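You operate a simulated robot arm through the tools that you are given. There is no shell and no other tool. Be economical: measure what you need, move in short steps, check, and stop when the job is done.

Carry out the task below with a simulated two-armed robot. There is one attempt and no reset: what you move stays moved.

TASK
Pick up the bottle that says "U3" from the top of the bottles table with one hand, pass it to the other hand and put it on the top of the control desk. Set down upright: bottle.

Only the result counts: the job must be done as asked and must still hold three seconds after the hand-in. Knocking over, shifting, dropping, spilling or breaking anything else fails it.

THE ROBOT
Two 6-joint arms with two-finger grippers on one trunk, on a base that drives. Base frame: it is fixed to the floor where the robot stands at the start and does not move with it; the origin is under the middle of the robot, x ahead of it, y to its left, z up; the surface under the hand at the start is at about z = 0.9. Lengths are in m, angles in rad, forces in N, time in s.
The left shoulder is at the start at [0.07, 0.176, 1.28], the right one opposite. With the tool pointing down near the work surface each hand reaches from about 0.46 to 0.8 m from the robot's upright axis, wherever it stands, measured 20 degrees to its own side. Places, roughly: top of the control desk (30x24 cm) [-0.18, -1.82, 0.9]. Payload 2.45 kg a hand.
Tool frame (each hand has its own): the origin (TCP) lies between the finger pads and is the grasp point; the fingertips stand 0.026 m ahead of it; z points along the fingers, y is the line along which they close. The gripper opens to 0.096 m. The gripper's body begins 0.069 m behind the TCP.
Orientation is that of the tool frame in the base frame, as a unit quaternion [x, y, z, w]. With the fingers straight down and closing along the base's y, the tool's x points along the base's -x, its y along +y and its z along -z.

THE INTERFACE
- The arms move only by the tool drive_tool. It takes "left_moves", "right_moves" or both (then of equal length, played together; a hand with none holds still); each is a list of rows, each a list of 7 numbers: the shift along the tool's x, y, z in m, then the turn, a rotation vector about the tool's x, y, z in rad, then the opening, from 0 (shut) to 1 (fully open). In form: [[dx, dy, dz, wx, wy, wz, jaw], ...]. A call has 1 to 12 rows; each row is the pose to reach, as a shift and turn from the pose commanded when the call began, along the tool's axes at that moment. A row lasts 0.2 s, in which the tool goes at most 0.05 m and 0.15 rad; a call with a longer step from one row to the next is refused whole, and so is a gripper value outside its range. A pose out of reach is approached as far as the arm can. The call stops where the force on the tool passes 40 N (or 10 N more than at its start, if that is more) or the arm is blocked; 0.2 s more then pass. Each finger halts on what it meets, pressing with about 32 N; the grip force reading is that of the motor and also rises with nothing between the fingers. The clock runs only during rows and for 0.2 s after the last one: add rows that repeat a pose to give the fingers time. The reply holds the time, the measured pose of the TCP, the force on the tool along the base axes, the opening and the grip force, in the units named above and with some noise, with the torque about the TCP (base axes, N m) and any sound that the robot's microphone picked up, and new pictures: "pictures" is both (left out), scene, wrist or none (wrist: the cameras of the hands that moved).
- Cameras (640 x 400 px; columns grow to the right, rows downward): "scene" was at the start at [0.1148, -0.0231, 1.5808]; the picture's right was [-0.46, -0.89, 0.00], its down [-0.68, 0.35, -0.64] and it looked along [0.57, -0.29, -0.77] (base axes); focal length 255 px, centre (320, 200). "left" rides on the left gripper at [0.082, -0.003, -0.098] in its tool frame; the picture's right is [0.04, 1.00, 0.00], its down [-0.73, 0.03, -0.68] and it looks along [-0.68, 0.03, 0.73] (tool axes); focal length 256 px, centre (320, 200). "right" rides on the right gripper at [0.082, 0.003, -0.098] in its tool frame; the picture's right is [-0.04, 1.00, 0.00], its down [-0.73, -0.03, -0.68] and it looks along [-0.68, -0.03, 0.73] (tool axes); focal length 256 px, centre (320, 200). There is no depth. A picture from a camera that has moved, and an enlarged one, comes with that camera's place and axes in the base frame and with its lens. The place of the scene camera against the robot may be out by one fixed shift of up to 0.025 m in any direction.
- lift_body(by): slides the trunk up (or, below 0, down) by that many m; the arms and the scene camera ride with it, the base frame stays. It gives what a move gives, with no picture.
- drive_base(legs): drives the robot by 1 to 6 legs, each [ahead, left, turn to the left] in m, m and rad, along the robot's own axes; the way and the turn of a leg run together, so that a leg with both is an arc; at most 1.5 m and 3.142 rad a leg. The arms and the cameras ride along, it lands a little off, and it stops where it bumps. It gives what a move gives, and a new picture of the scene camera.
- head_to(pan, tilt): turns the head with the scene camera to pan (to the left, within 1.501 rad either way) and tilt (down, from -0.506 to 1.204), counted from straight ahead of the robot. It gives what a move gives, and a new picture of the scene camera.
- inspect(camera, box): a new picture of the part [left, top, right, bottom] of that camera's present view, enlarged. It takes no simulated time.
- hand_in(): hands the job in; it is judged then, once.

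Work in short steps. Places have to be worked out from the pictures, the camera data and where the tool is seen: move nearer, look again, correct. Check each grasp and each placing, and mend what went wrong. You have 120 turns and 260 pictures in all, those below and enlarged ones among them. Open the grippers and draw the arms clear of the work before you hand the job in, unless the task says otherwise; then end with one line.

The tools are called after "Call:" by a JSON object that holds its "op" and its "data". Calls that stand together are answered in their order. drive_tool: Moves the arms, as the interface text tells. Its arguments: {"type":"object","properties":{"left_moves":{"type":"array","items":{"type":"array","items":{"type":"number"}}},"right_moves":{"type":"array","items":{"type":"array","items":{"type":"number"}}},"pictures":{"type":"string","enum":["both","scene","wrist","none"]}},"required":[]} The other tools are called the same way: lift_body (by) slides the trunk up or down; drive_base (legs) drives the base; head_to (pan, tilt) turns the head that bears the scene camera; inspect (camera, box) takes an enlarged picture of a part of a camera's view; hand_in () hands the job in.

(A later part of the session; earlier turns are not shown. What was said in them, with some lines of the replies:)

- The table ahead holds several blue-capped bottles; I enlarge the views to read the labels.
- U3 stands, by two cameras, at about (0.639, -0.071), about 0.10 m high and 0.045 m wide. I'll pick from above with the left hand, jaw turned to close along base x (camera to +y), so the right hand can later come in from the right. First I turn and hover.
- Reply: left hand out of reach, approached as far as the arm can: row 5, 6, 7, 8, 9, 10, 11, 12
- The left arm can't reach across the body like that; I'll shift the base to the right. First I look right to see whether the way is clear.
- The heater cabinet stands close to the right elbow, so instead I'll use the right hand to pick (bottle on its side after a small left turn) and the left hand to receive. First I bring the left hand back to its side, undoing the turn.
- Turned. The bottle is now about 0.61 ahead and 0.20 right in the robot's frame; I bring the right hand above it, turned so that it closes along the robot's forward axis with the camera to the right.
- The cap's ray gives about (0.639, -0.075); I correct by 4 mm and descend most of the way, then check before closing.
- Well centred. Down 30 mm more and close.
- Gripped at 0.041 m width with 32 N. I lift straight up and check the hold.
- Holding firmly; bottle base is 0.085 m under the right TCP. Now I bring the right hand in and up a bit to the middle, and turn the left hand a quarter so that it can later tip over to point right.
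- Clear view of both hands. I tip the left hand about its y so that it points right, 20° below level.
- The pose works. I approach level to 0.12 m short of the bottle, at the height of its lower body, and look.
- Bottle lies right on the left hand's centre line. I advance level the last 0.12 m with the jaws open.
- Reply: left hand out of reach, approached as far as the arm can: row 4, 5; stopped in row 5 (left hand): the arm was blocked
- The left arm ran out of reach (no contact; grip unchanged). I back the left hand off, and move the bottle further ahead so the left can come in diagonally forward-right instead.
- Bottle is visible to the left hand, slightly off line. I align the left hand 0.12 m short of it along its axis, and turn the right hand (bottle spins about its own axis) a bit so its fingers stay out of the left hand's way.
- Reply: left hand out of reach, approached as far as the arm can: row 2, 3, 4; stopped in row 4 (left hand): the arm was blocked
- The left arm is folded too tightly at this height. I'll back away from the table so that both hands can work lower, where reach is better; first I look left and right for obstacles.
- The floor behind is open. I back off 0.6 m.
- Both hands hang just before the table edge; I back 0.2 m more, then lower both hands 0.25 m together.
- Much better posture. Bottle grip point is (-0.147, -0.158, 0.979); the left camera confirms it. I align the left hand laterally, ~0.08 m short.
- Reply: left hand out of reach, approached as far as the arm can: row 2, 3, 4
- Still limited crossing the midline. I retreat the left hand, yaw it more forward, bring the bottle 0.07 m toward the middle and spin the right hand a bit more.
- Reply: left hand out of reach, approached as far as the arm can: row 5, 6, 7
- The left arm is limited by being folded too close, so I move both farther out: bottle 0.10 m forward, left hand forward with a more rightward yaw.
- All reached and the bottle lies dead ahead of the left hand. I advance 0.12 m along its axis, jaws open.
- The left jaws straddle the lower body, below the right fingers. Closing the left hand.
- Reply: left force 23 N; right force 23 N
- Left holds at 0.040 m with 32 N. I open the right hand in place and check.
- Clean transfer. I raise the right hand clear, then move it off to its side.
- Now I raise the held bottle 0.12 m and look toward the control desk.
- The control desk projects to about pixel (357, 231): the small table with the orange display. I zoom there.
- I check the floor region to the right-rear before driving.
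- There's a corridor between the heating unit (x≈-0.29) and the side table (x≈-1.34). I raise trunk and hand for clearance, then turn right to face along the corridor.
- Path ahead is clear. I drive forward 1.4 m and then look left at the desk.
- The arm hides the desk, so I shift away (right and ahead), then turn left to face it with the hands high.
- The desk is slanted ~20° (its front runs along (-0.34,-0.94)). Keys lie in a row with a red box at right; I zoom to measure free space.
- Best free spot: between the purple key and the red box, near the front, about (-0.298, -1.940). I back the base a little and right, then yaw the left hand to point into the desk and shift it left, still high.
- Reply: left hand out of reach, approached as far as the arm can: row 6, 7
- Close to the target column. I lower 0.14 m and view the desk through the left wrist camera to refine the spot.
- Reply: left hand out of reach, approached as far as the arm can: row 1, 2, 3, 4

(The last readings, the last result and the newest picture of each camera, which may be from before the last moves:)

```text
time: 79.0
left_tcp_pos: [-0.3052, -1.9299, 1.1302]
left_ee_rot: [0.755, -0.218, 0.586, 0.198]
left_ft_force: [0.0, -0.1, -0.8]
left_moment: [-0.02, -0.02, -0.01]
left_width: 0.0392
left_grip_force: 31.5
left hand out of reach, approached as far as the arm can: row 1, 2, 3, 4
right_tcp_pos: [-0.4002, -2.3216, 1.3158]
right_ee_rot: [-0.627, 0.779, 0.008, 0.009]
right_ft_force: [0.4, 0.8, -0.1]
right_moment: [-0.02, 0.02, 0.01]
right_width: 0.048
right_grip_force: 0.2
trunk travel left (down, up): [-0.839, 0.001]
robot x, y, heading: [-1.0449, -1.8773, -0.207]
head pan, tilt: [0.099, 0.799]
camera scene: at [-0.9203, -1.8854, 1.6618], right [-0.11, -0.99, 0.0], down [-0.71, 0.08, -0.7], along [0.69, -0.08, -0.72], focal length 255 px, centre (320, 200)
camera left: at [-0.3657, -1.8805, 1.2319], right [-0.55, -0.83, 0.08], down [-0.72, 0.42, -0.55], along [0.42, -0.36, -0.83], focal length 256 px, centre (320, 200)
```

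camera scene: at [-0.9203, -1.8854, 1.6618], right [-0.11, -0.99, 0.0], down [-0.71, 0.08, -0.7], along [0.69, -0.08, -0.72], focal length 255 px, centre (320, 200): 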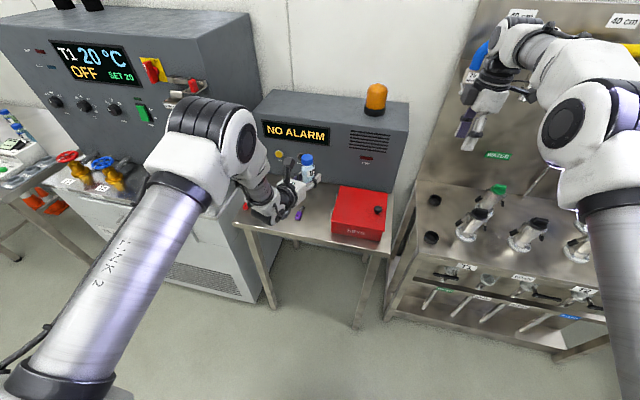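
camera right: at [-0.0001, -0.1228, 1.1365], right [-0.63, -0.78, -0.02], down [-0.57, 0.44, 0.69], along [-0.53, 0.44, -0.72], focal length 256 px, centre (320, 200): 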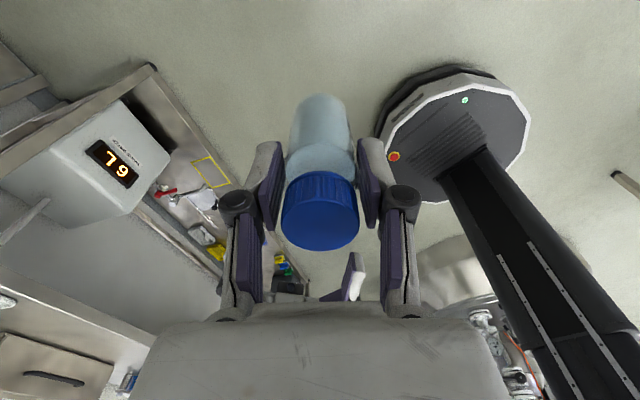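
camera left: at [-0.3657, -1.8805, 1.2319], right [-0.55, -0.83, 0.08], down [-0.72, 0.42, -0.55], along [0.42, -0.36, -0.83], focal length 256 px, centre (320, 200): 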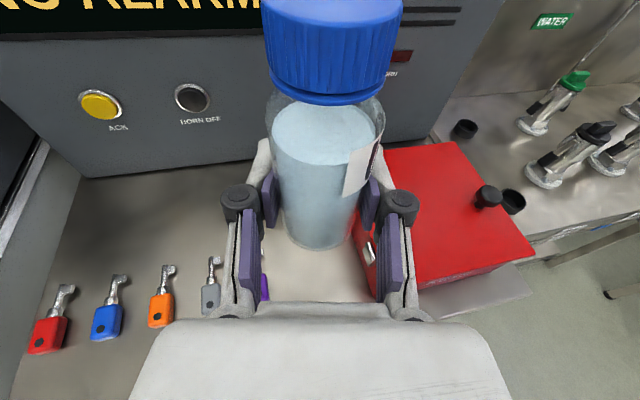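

Wrist view agrees with the scene estimate within a cm. I lower 0.10 m more, with a small roll/pitch trim (bottle leans ~2° in the hand), and check.

Call:
{"op": "drive_tool", "data": {"left_moves": [[-0.024, 0, 0.009, 0, 0.007, 0.009, 0], [-0.047, 0, 0.017, 0, 0.014, 0.017, 0], [-0.071, 0, 0.026, 0, 0.02, 0.025, 0], [-0.0946, 0, 0.0346, 0, 0.027, 0.033, 0], [-0.0946, 0, 0.0346, 0, 0.027, 0.033, 0]]}}

```text
time: 80.2
left_tcp_pos: [-0.2934, -1.9296, 1.0292]
left_ee_rot: [0.742, -0.226, 0.602, 0.189]
left_ft_force: [0.1, -0.3, -0.1]
left_moment: [0.0, 0.03, 0.01]
left_width: 0.0391
left_grip_force: 31.8
left hand out of reach, approached as far as the arm can: row 1, 2, 3, 4, 5
right_tcp_pos: [-0.4019, -2.3206, 1.3164]
right_ee_rot: [-0.626, 0.779, 0.008, 0.009]
right_ft_force: [0.4, -0.4, 0.4]
right_moment: [-0.02, 0.01, 0.01]
right_width: 0.0477
right_grip_force: 0.0
trunk travel left (down, up): [-0.839, 0.001]
robot x, y, heading: [-1.0469, -1.8767, -0.21]
head pan, tilt: [0.099, 0.799]
camera scene: at [-0.9218, -1.8859, 1.6618], right [-0.11, -0.99, 0.0], down [-0.71, 0.08, -0.7], along [0.69, -0.08, -0.72], focal length 255 px, centre (320, 200)
camera left: at [-0.358, -1.8824, 1.1298], right [-0.55, -0.83, 0.05], down [-0.69, 0.43, -0.58], along [0.46, -0.35, -0.81], focal length 256 px, centre (320, 200)
```

scene: 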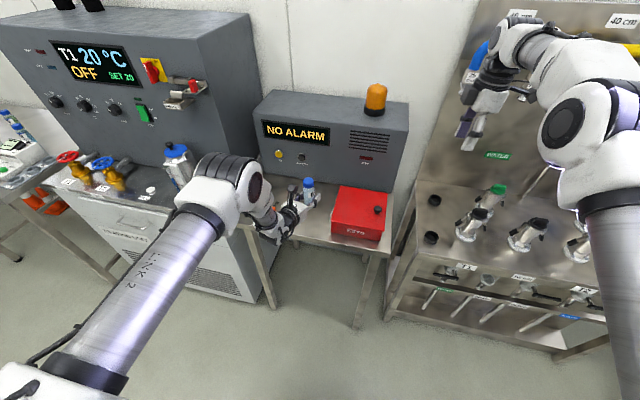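
left: 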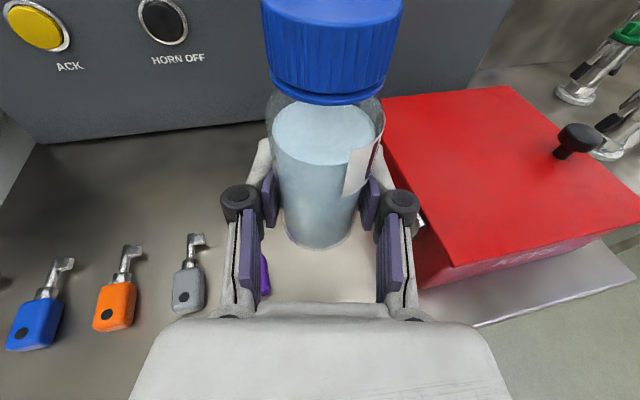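

Bottle now looks upright in hand; I'm ~1.5 cm too near the purple key. I shift right, ease the yaw slightly to relieve reach, and lower to about 0.02 m from contact... first just 5 cm.

Call:
{"op": "drive_tool", "data": {"left_moves": [[0, 0.008, 0, -0.04, 0, 0.008, 0], [0, 0.016, 0, -0.078, 0, 0.016, 0], [-0.0235, 0.016, 0.006, -0.078, 0, 0.016, 0], [-0.0475, 0.016, 0.013, -0.078, 0, 0.016, 0], [-0.0475, 0.016, 0.013, -0.078, 0, 0.016, 0]]}}

```text
time: 81.3
left_tcp_pos: [-0.2995, -1.9451, 0.9812]
left_ee_rot: [0.735, -0.251, 0.595, 0.208]
left_ft_force: [-0.1, 0.0, -0.5]
left_moment: [0.0, -0.01, -0.03]
left_width: 0.039
left_grip_force: 32.2
right_tcp_pos: [-0.4015, -2.3223, 1.3171]
right_ee_rot: [-0.627, 0.779, 0.008, 0.009]
right_ft_force: [-0.4, 0.0, 0.6]
right_moment: [0.0, 0.01, 0.01]
right_width: 0.0482
right_grip_force: 0.0
trunk travel left (down, up): [-0.839, 0.001]
robot x, y, heading: [-1.0495, -1.8772, -0.211]
head pan, tilt: [0.099, 0.799]
camera scene: at [-0.9225, -1.8861, 1.6619], right [-0.11, -0.99, 0.0], down [-0.71, 0.08, -0.7], along [0.69, -0.08, -0.72], focal length 255 px, centre (320, 200)
camera left: at [-0.3609, -1.8934, 1.0817], right [-0.61, -0.79, 0.05], down [-0.66, 0.48, -0.58], along [0.44, -0.38, -0.81], focal length 256 px, centre (320, 200)
```

scene: 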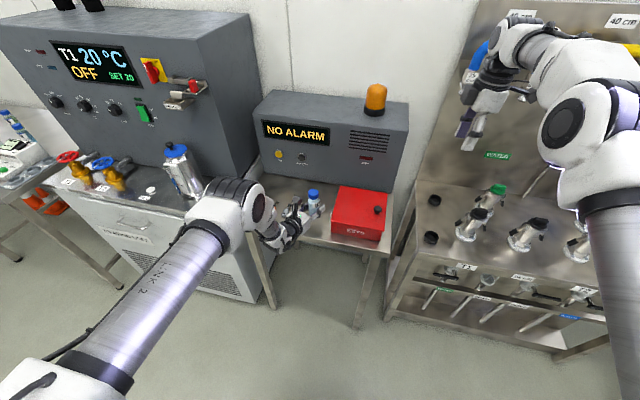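
left: 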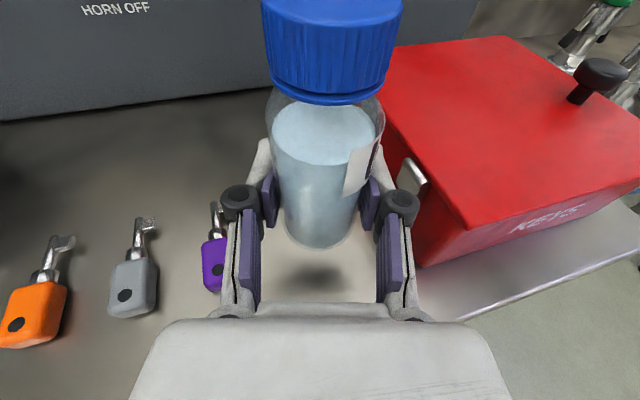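

On target, with the spot clear between the purple key and the red box. I lower 46 mm.

Call:
{"op": "drive_tool", "data": {"left_moves": [[-0.02, 0, 0.004, 0, 0, 0, 0], [-0.035, 0, 0.0075, 0, 0, 0, 0], [-0.045, 0, 0.0095, 0, 0, 0, 0], [-0.045, 0, 0.0095, 0, 0, 0, 0]]}}

Call:
{"op": "inspect", "data": {"camera": "scene", "box": [240, 160, 400, 260]}}

```text
time: 82.3
left_tcp_pos: [-0.2989, -1.9441, 0.933]
left_ee_rot: [0.734, -0.252, 0.595, 0.209]
left_ft_force: [-1.1, -0.1, -0.8]
left_moment: [-0.02, 0.02, -0.02]
left_width: 0.0394
left_grip_force: 32.4
right_tcp_pos: [-0.4011, -2.3224, 1.3166]
right_ee_rot: [-0.627, 0.779, 0.008, 0.01]
right_ft_force: [-0.4, -0.7, 0.6]
right_moment: [0.01, 0.0, -0.03]
right_width: 0.048
right_grip_force: 0.1
trunk travel left (down, up): [-0.839, 0.001]
robot x, y, heading: [-1.0459, -1.8798, -0.21]
head pan, tilt: [0.099, 0.799]
camera scene: at [-0.9216, -1.8858, 1.6618], right [-0.11, -0.99, 0.0], down [-0.71, 0.08, -0.7], along [0.69, -0.08, -0.72], focal length 255 px, centre (320, 200)
camera left: at [-0.3603, -1.8921, 1.0344], right [-0.61, -0.79, 0.05], down [-0.66, 0.48, -0.58], along [0.44, -0.38, -0.81], focal length 256 px, centre (320, 200)
```

scene: 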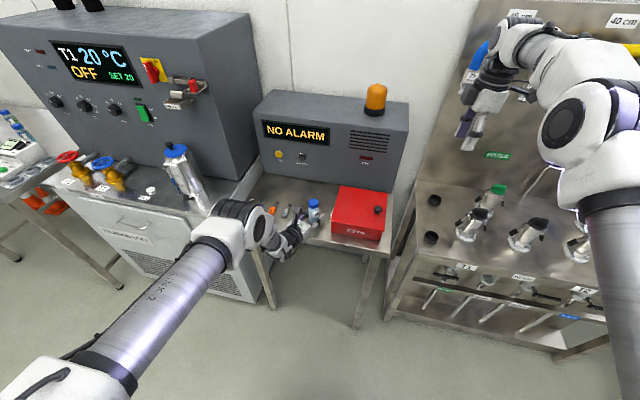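
left: 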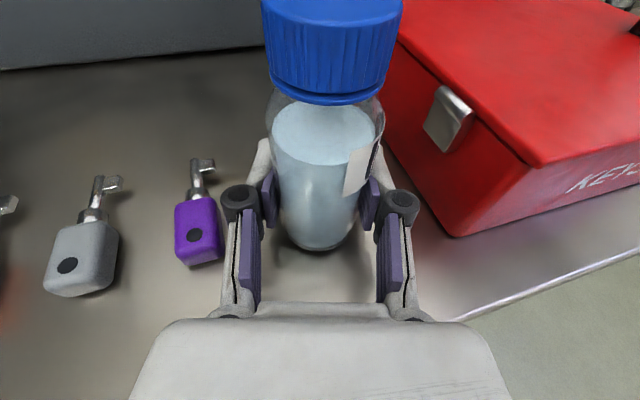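

```text
4.00 times, centred on (320, 210) of scene
camera zoom: at [-0.9216, -1.8858, 1.6618], right [-0.11, -0.99, 0.0], down [-0.71, 0.08, -0.7], along [0.69, -0.08, -0.72], focal length 1021 px, centre (320, 160)
```

zoom: 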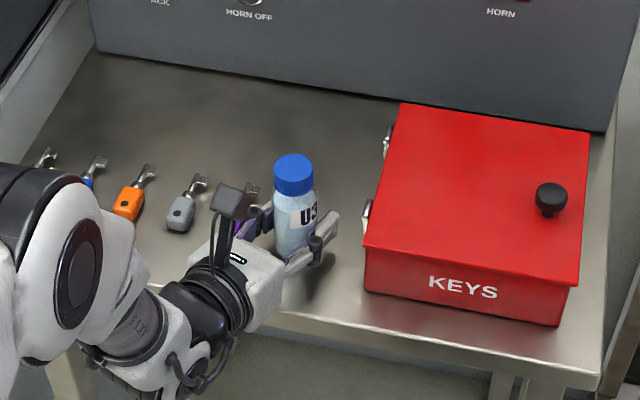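

Close to contact; I lower in millimetre steps and watch the force.

Call:
{"op": "drive_tool", "data": {"left_moves": [[-0.002, 0, 0.0004, 0, 0, 0, 0], [-0.004, 0, 0.0008, 0, 0, 0, 0]], "pictures": "none"}}

```text
time: 83.0
left_tcp_pos: [-0.3001, -1.9439, 0.9288]
left_ee_rot: [0.734, -0.252, 0.595, 0.209]
left_ft_force: [0.5, 0.5, -0.7]
left_moment: [0.01, 0.01, 0.04]
left_width: 0.0392
left_grip_force: 31.9
right_tcp_pos: [-0.4022, -2.3212, 1.3162]
right_ee_rot: [-0.627, 0.779, 0.008, 0.01]
right_ft_force: [0.6, -0.2, 0.5]
right_moment: [0.0, -0.01, 0.0]
right_width: 0.0478
right_grip_force: 0.0
trunk travel left (down, up): [-0.839, 0.001]
robot x, y, heading: [-1.0444, -1.8806, -0.207]
head pan, tilt: [0.099, 0.799]
```

Call:
{"op": "drive_tool", "data": {"left_moves": [[-0.002, 0, 0.0004, 0, 0, 0, 0], [-0.004, 0, 0.0008, 0, 0, 0, 0]], "pictures": "wrist"}}

```text
time: 83.5
left_tcp_pos: [-0.299, -1.9436, 0.9296]
left_ee_rot: [0.733, -0.251, 0.597, 0.208]
left_ft_force: [2.1, 1.5, 15.5]
left_moment: [0.33, -0.03, -0.05]
left_width: 0.0394
left_grip_force: 31.8
right_tcp_pos: [-0.4043, -2.3212, 1.3188]
right_ee_rot: [-0.626, 0.78, 0.007, 0.01]
right_ft_force: [-0.4, -0.2, -0.3]
right_moment: [-0.03, -0.01, 0.01]
right_width: 0.048
right_grip_force: 0.0
trunk travel left (down, up): [-0.839, 0.001]
robot x, y, heading: [-1.0437, -1.8763, -0.209]
head pan, tilt: [0.099, 0.799]
camera left: at [-0.3612, -1.8925, 1.0295], right [-0.61, -0.79, 0.04], down [-0.66, 0.48, -0.58], along [0.44, -0.38, -0.81], focal length 256 px, centre (320, 200)
```

left: 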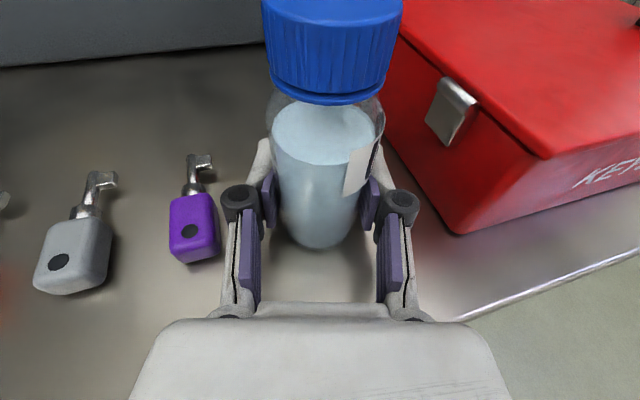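

Contact: 15 N upward. I ease up 2 mm to relieve and open the jaws to ~0.06 m.

Call:
{"op": "drive_tool", "data": {"left_moves": [[0.002, 0, -0.0004, 0, 0, 0, 0], [0.002, 0, -0.0004, 0, 0, 0, 0.45], [0.002, 0, -0.0004, 0, 0, 0, 0.52], [0.002, 0, -0.0004, 0, 0, 0, 0.6], [0.002, 0, -0.0004, 0, 0, 0, 0.6]], "pictures": "wrist"}}

```text
time: 84.8
left_tcp_pos: [-0.2999, -1.9445, 0.9276]
left_ee_rot: [0.734, -0.252, 0.595, 0.208]
left_ft_force: [-0.3, -0.4, -1.2]
left_moment: [0.0, -0.02, -0.01]
left_width: 0.0575
left_grip_force: 0.0
right_tcp_pos: [-0.4016, -2.3217, 1.3164]
right_ee_rot: [-0.626, 0.779, 0.007, 0.01]
right_ft_force: [0.3, -0.8, -0.1]
right_moment: [-0.01, 0.04, 0.0]
right_width: 0.0478
right_grip_force: 0.0
trunk travel left (down, up): [-0.839, 0.001]
robot x, y, heading: [-1.0447, -1.8771, -0.208]
head pan, tilt: [0.099, 0.799]
camera left: at [-0.3604, -1.8928, 1.0285], right [-0.61, -0.79, 0.05], down [-0.66, 0.48, -0.58], along [0.44, -0.38, -0.81], focal length 256 px, centre (320, 200)
```

left: 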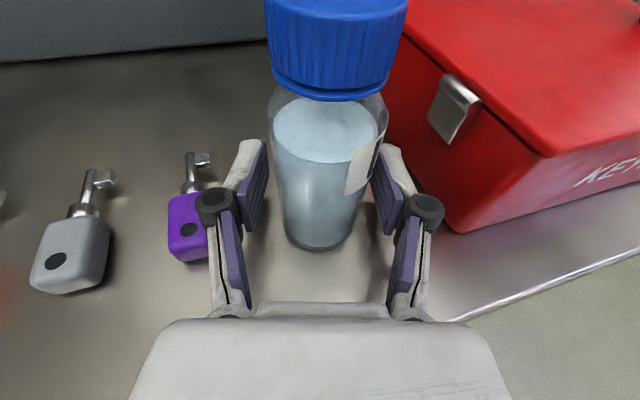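

Bottle stands free and upright. I withdraw straight back along the tool axis (which also rises), then up.

Call:
{"op": "drive_tool", "data": {"left_moves": [[0.002, 0, -0.02, 0, 0, 0, 0.6], [0.004, 0, -0.04, 0, 0, 0, 0.6], [0.006, 0, -0.07, 0, 0, 0, 0.6], [0.008, 0, -0.1, 0, 0, 0, 0.6], [0.03, 0, -0.12, 0, 0, 0, 0.6], [0.07, 0, -0.13, 0, 0, 0, 0.6], [0.11, 0, -0.13, 0, 0, 0, 0.6]]}}

Call:
{"op": "inspect", "data": {"camera": "scene", "box": [230, 150, 400, 256]}}

```text
time: 86.3
left_tcp_pos: [-0.3821, -1.8789, 1.0608]
left_ee_rot: [0.734, -0.251, 0.596, 0.208]
left_ft_force: [-0.3, -0.5, -1.0]
left_moment: [0.01, -0.01, 0.0]
left_width: 0.0577
left_grip_force: 0.2
right_tcp_pos: [-0.4021, -2.322, 1.3169]
right_ee_rot: [-0.627, 0.779, 0.007, 0.01]
right_ft_force: [-0.5, 0.8, -0.4]
right_moment: [0.01, 0.0, 0.02]
right_width: 0.0478
right_grip_force: 0.0
trunk travel left (down, up): [-0.839, 0.001]
robot x, y, heading: [-1.0475, -1.8798, -0.208]
head pan, tilt: [0.099, 0.799]
camera scene: at [-0.9233, -1.8863, 1.6618], right [-0.11, -0.99, 0.0], down [-0.71, 0.08, -0.7], along [0.69, -0.08, -0.72], focal length 255 px, centre (320, 200)
camera left: at [-0.4444, -1.8273, 1.1611], right [-0.61, -0.79, 0.05], down [-0.66, 0.48, -0.58], along [0.44, -0.38, -0.81], focal length 256 px, centre (320, 200)
```

scene: 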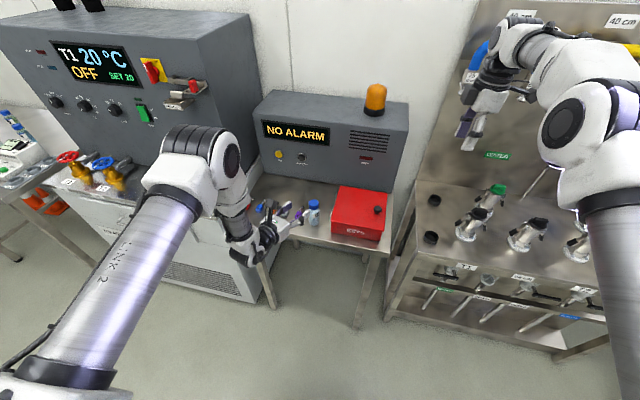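
left: 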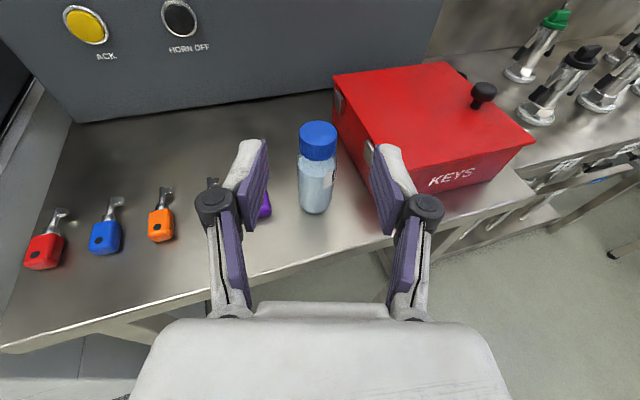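

```text
3.76 times, centred on (315, 203) of scene
camera zoom: at [-0.9233, -1.8863, 1.6618], right [-0.11, -0.99, 0.0], down [-0.71, 0.08, -0.7], along [0.69, -0.08, -0.72], focal length 961 px, centre (339, 189)
```

zoom: 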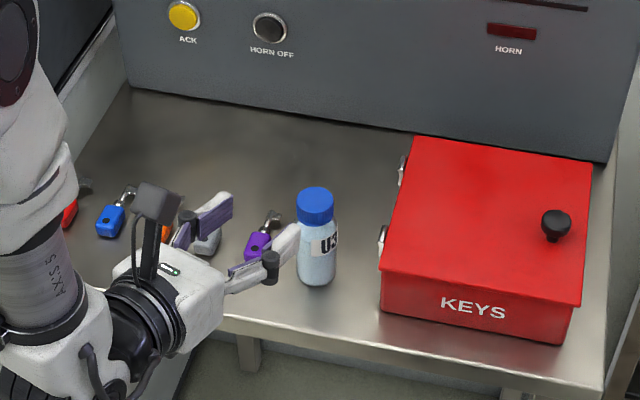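

U3 stands upright and the keys are undisturbed. I back the base 0.12 m to draw both arms clear and take a last look.

Call:
{"op": "drive_base", "data": {"legs": [[-0.12, 0, 0]]}}

Call:
{"op": "inspect", "data": {"camera": "left", "box": [200, 50, 500, 240]}}

```text
time: 87.6
left_tcp_pos: [-0.497, -1.8539, 1.0588]
left_ee_rot: [0.736, -0.251, 0.594, 0.207]
left_ft_force: [1.0, -0.9, 0.4]
left_moment: [0.01, 0.01, 0.03]
left_width: 0.0574
left_grip_force: 0.1
right_tcp_pos: [-0.5154, -2.298, 1.3149]
right_ee_rot: [-0.626, 0.779, 0.008, 0.009]
right_ft_force: [-0.1, 0.3, -0.2]
right_moment: [-0.01, 0.03, -0.02]
right_width: 0.0479
right_grip_force: 0.0
trunk travel left (down, up): [-0.839, 0.001]
robot x, y, heading: [-1.1644, -1.8522, -0.211]
head pan, tilt: [0.099, 0.799]
camera scene: at [-1.0353, -1.862, 1.6616], right [-0.11, -0.99, 0.0], down [-0.71, 0.08, -0.7], along [0.69, -0.07, -0.72], focal length 255 px, centre (320, 200)
```

scene: 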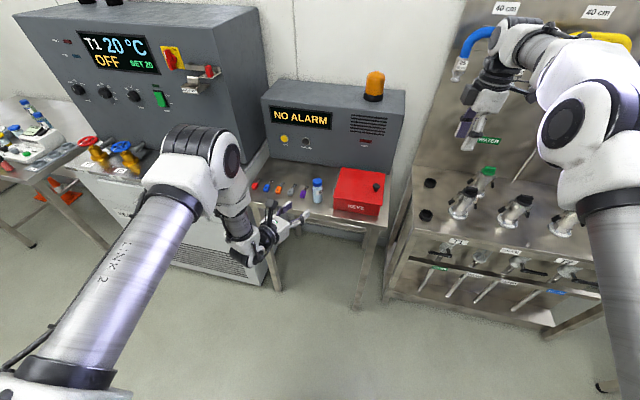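

```text
2.11 times, centred on (350, 145) of left
camera zoom: at [-0.5574, -1.8027, 1.1595], right [-0.61, -0.79, 0.05], down [-0.66, 0.48, -0.58], along [0.43, -0.38, -0.82], focal length 539 px, centre (257, 316)
```

zoom: 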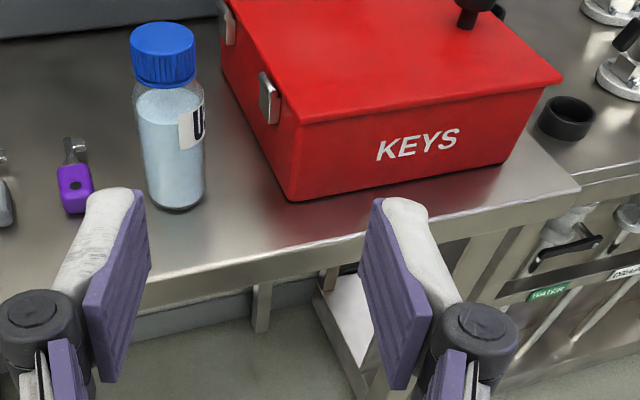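

Both arms are clear and the bottle stands upright on the control desk; handing in.

Call:
{"op": "hand_in", "data": {}}

```text
The job is handed in.
```

I picked up the U3 bottle with the right hand, passed it to the left, and set it upright on the control desk between the purple key and the red key box. In the last pictures the keys and box look unmoved, and both arms are clear.
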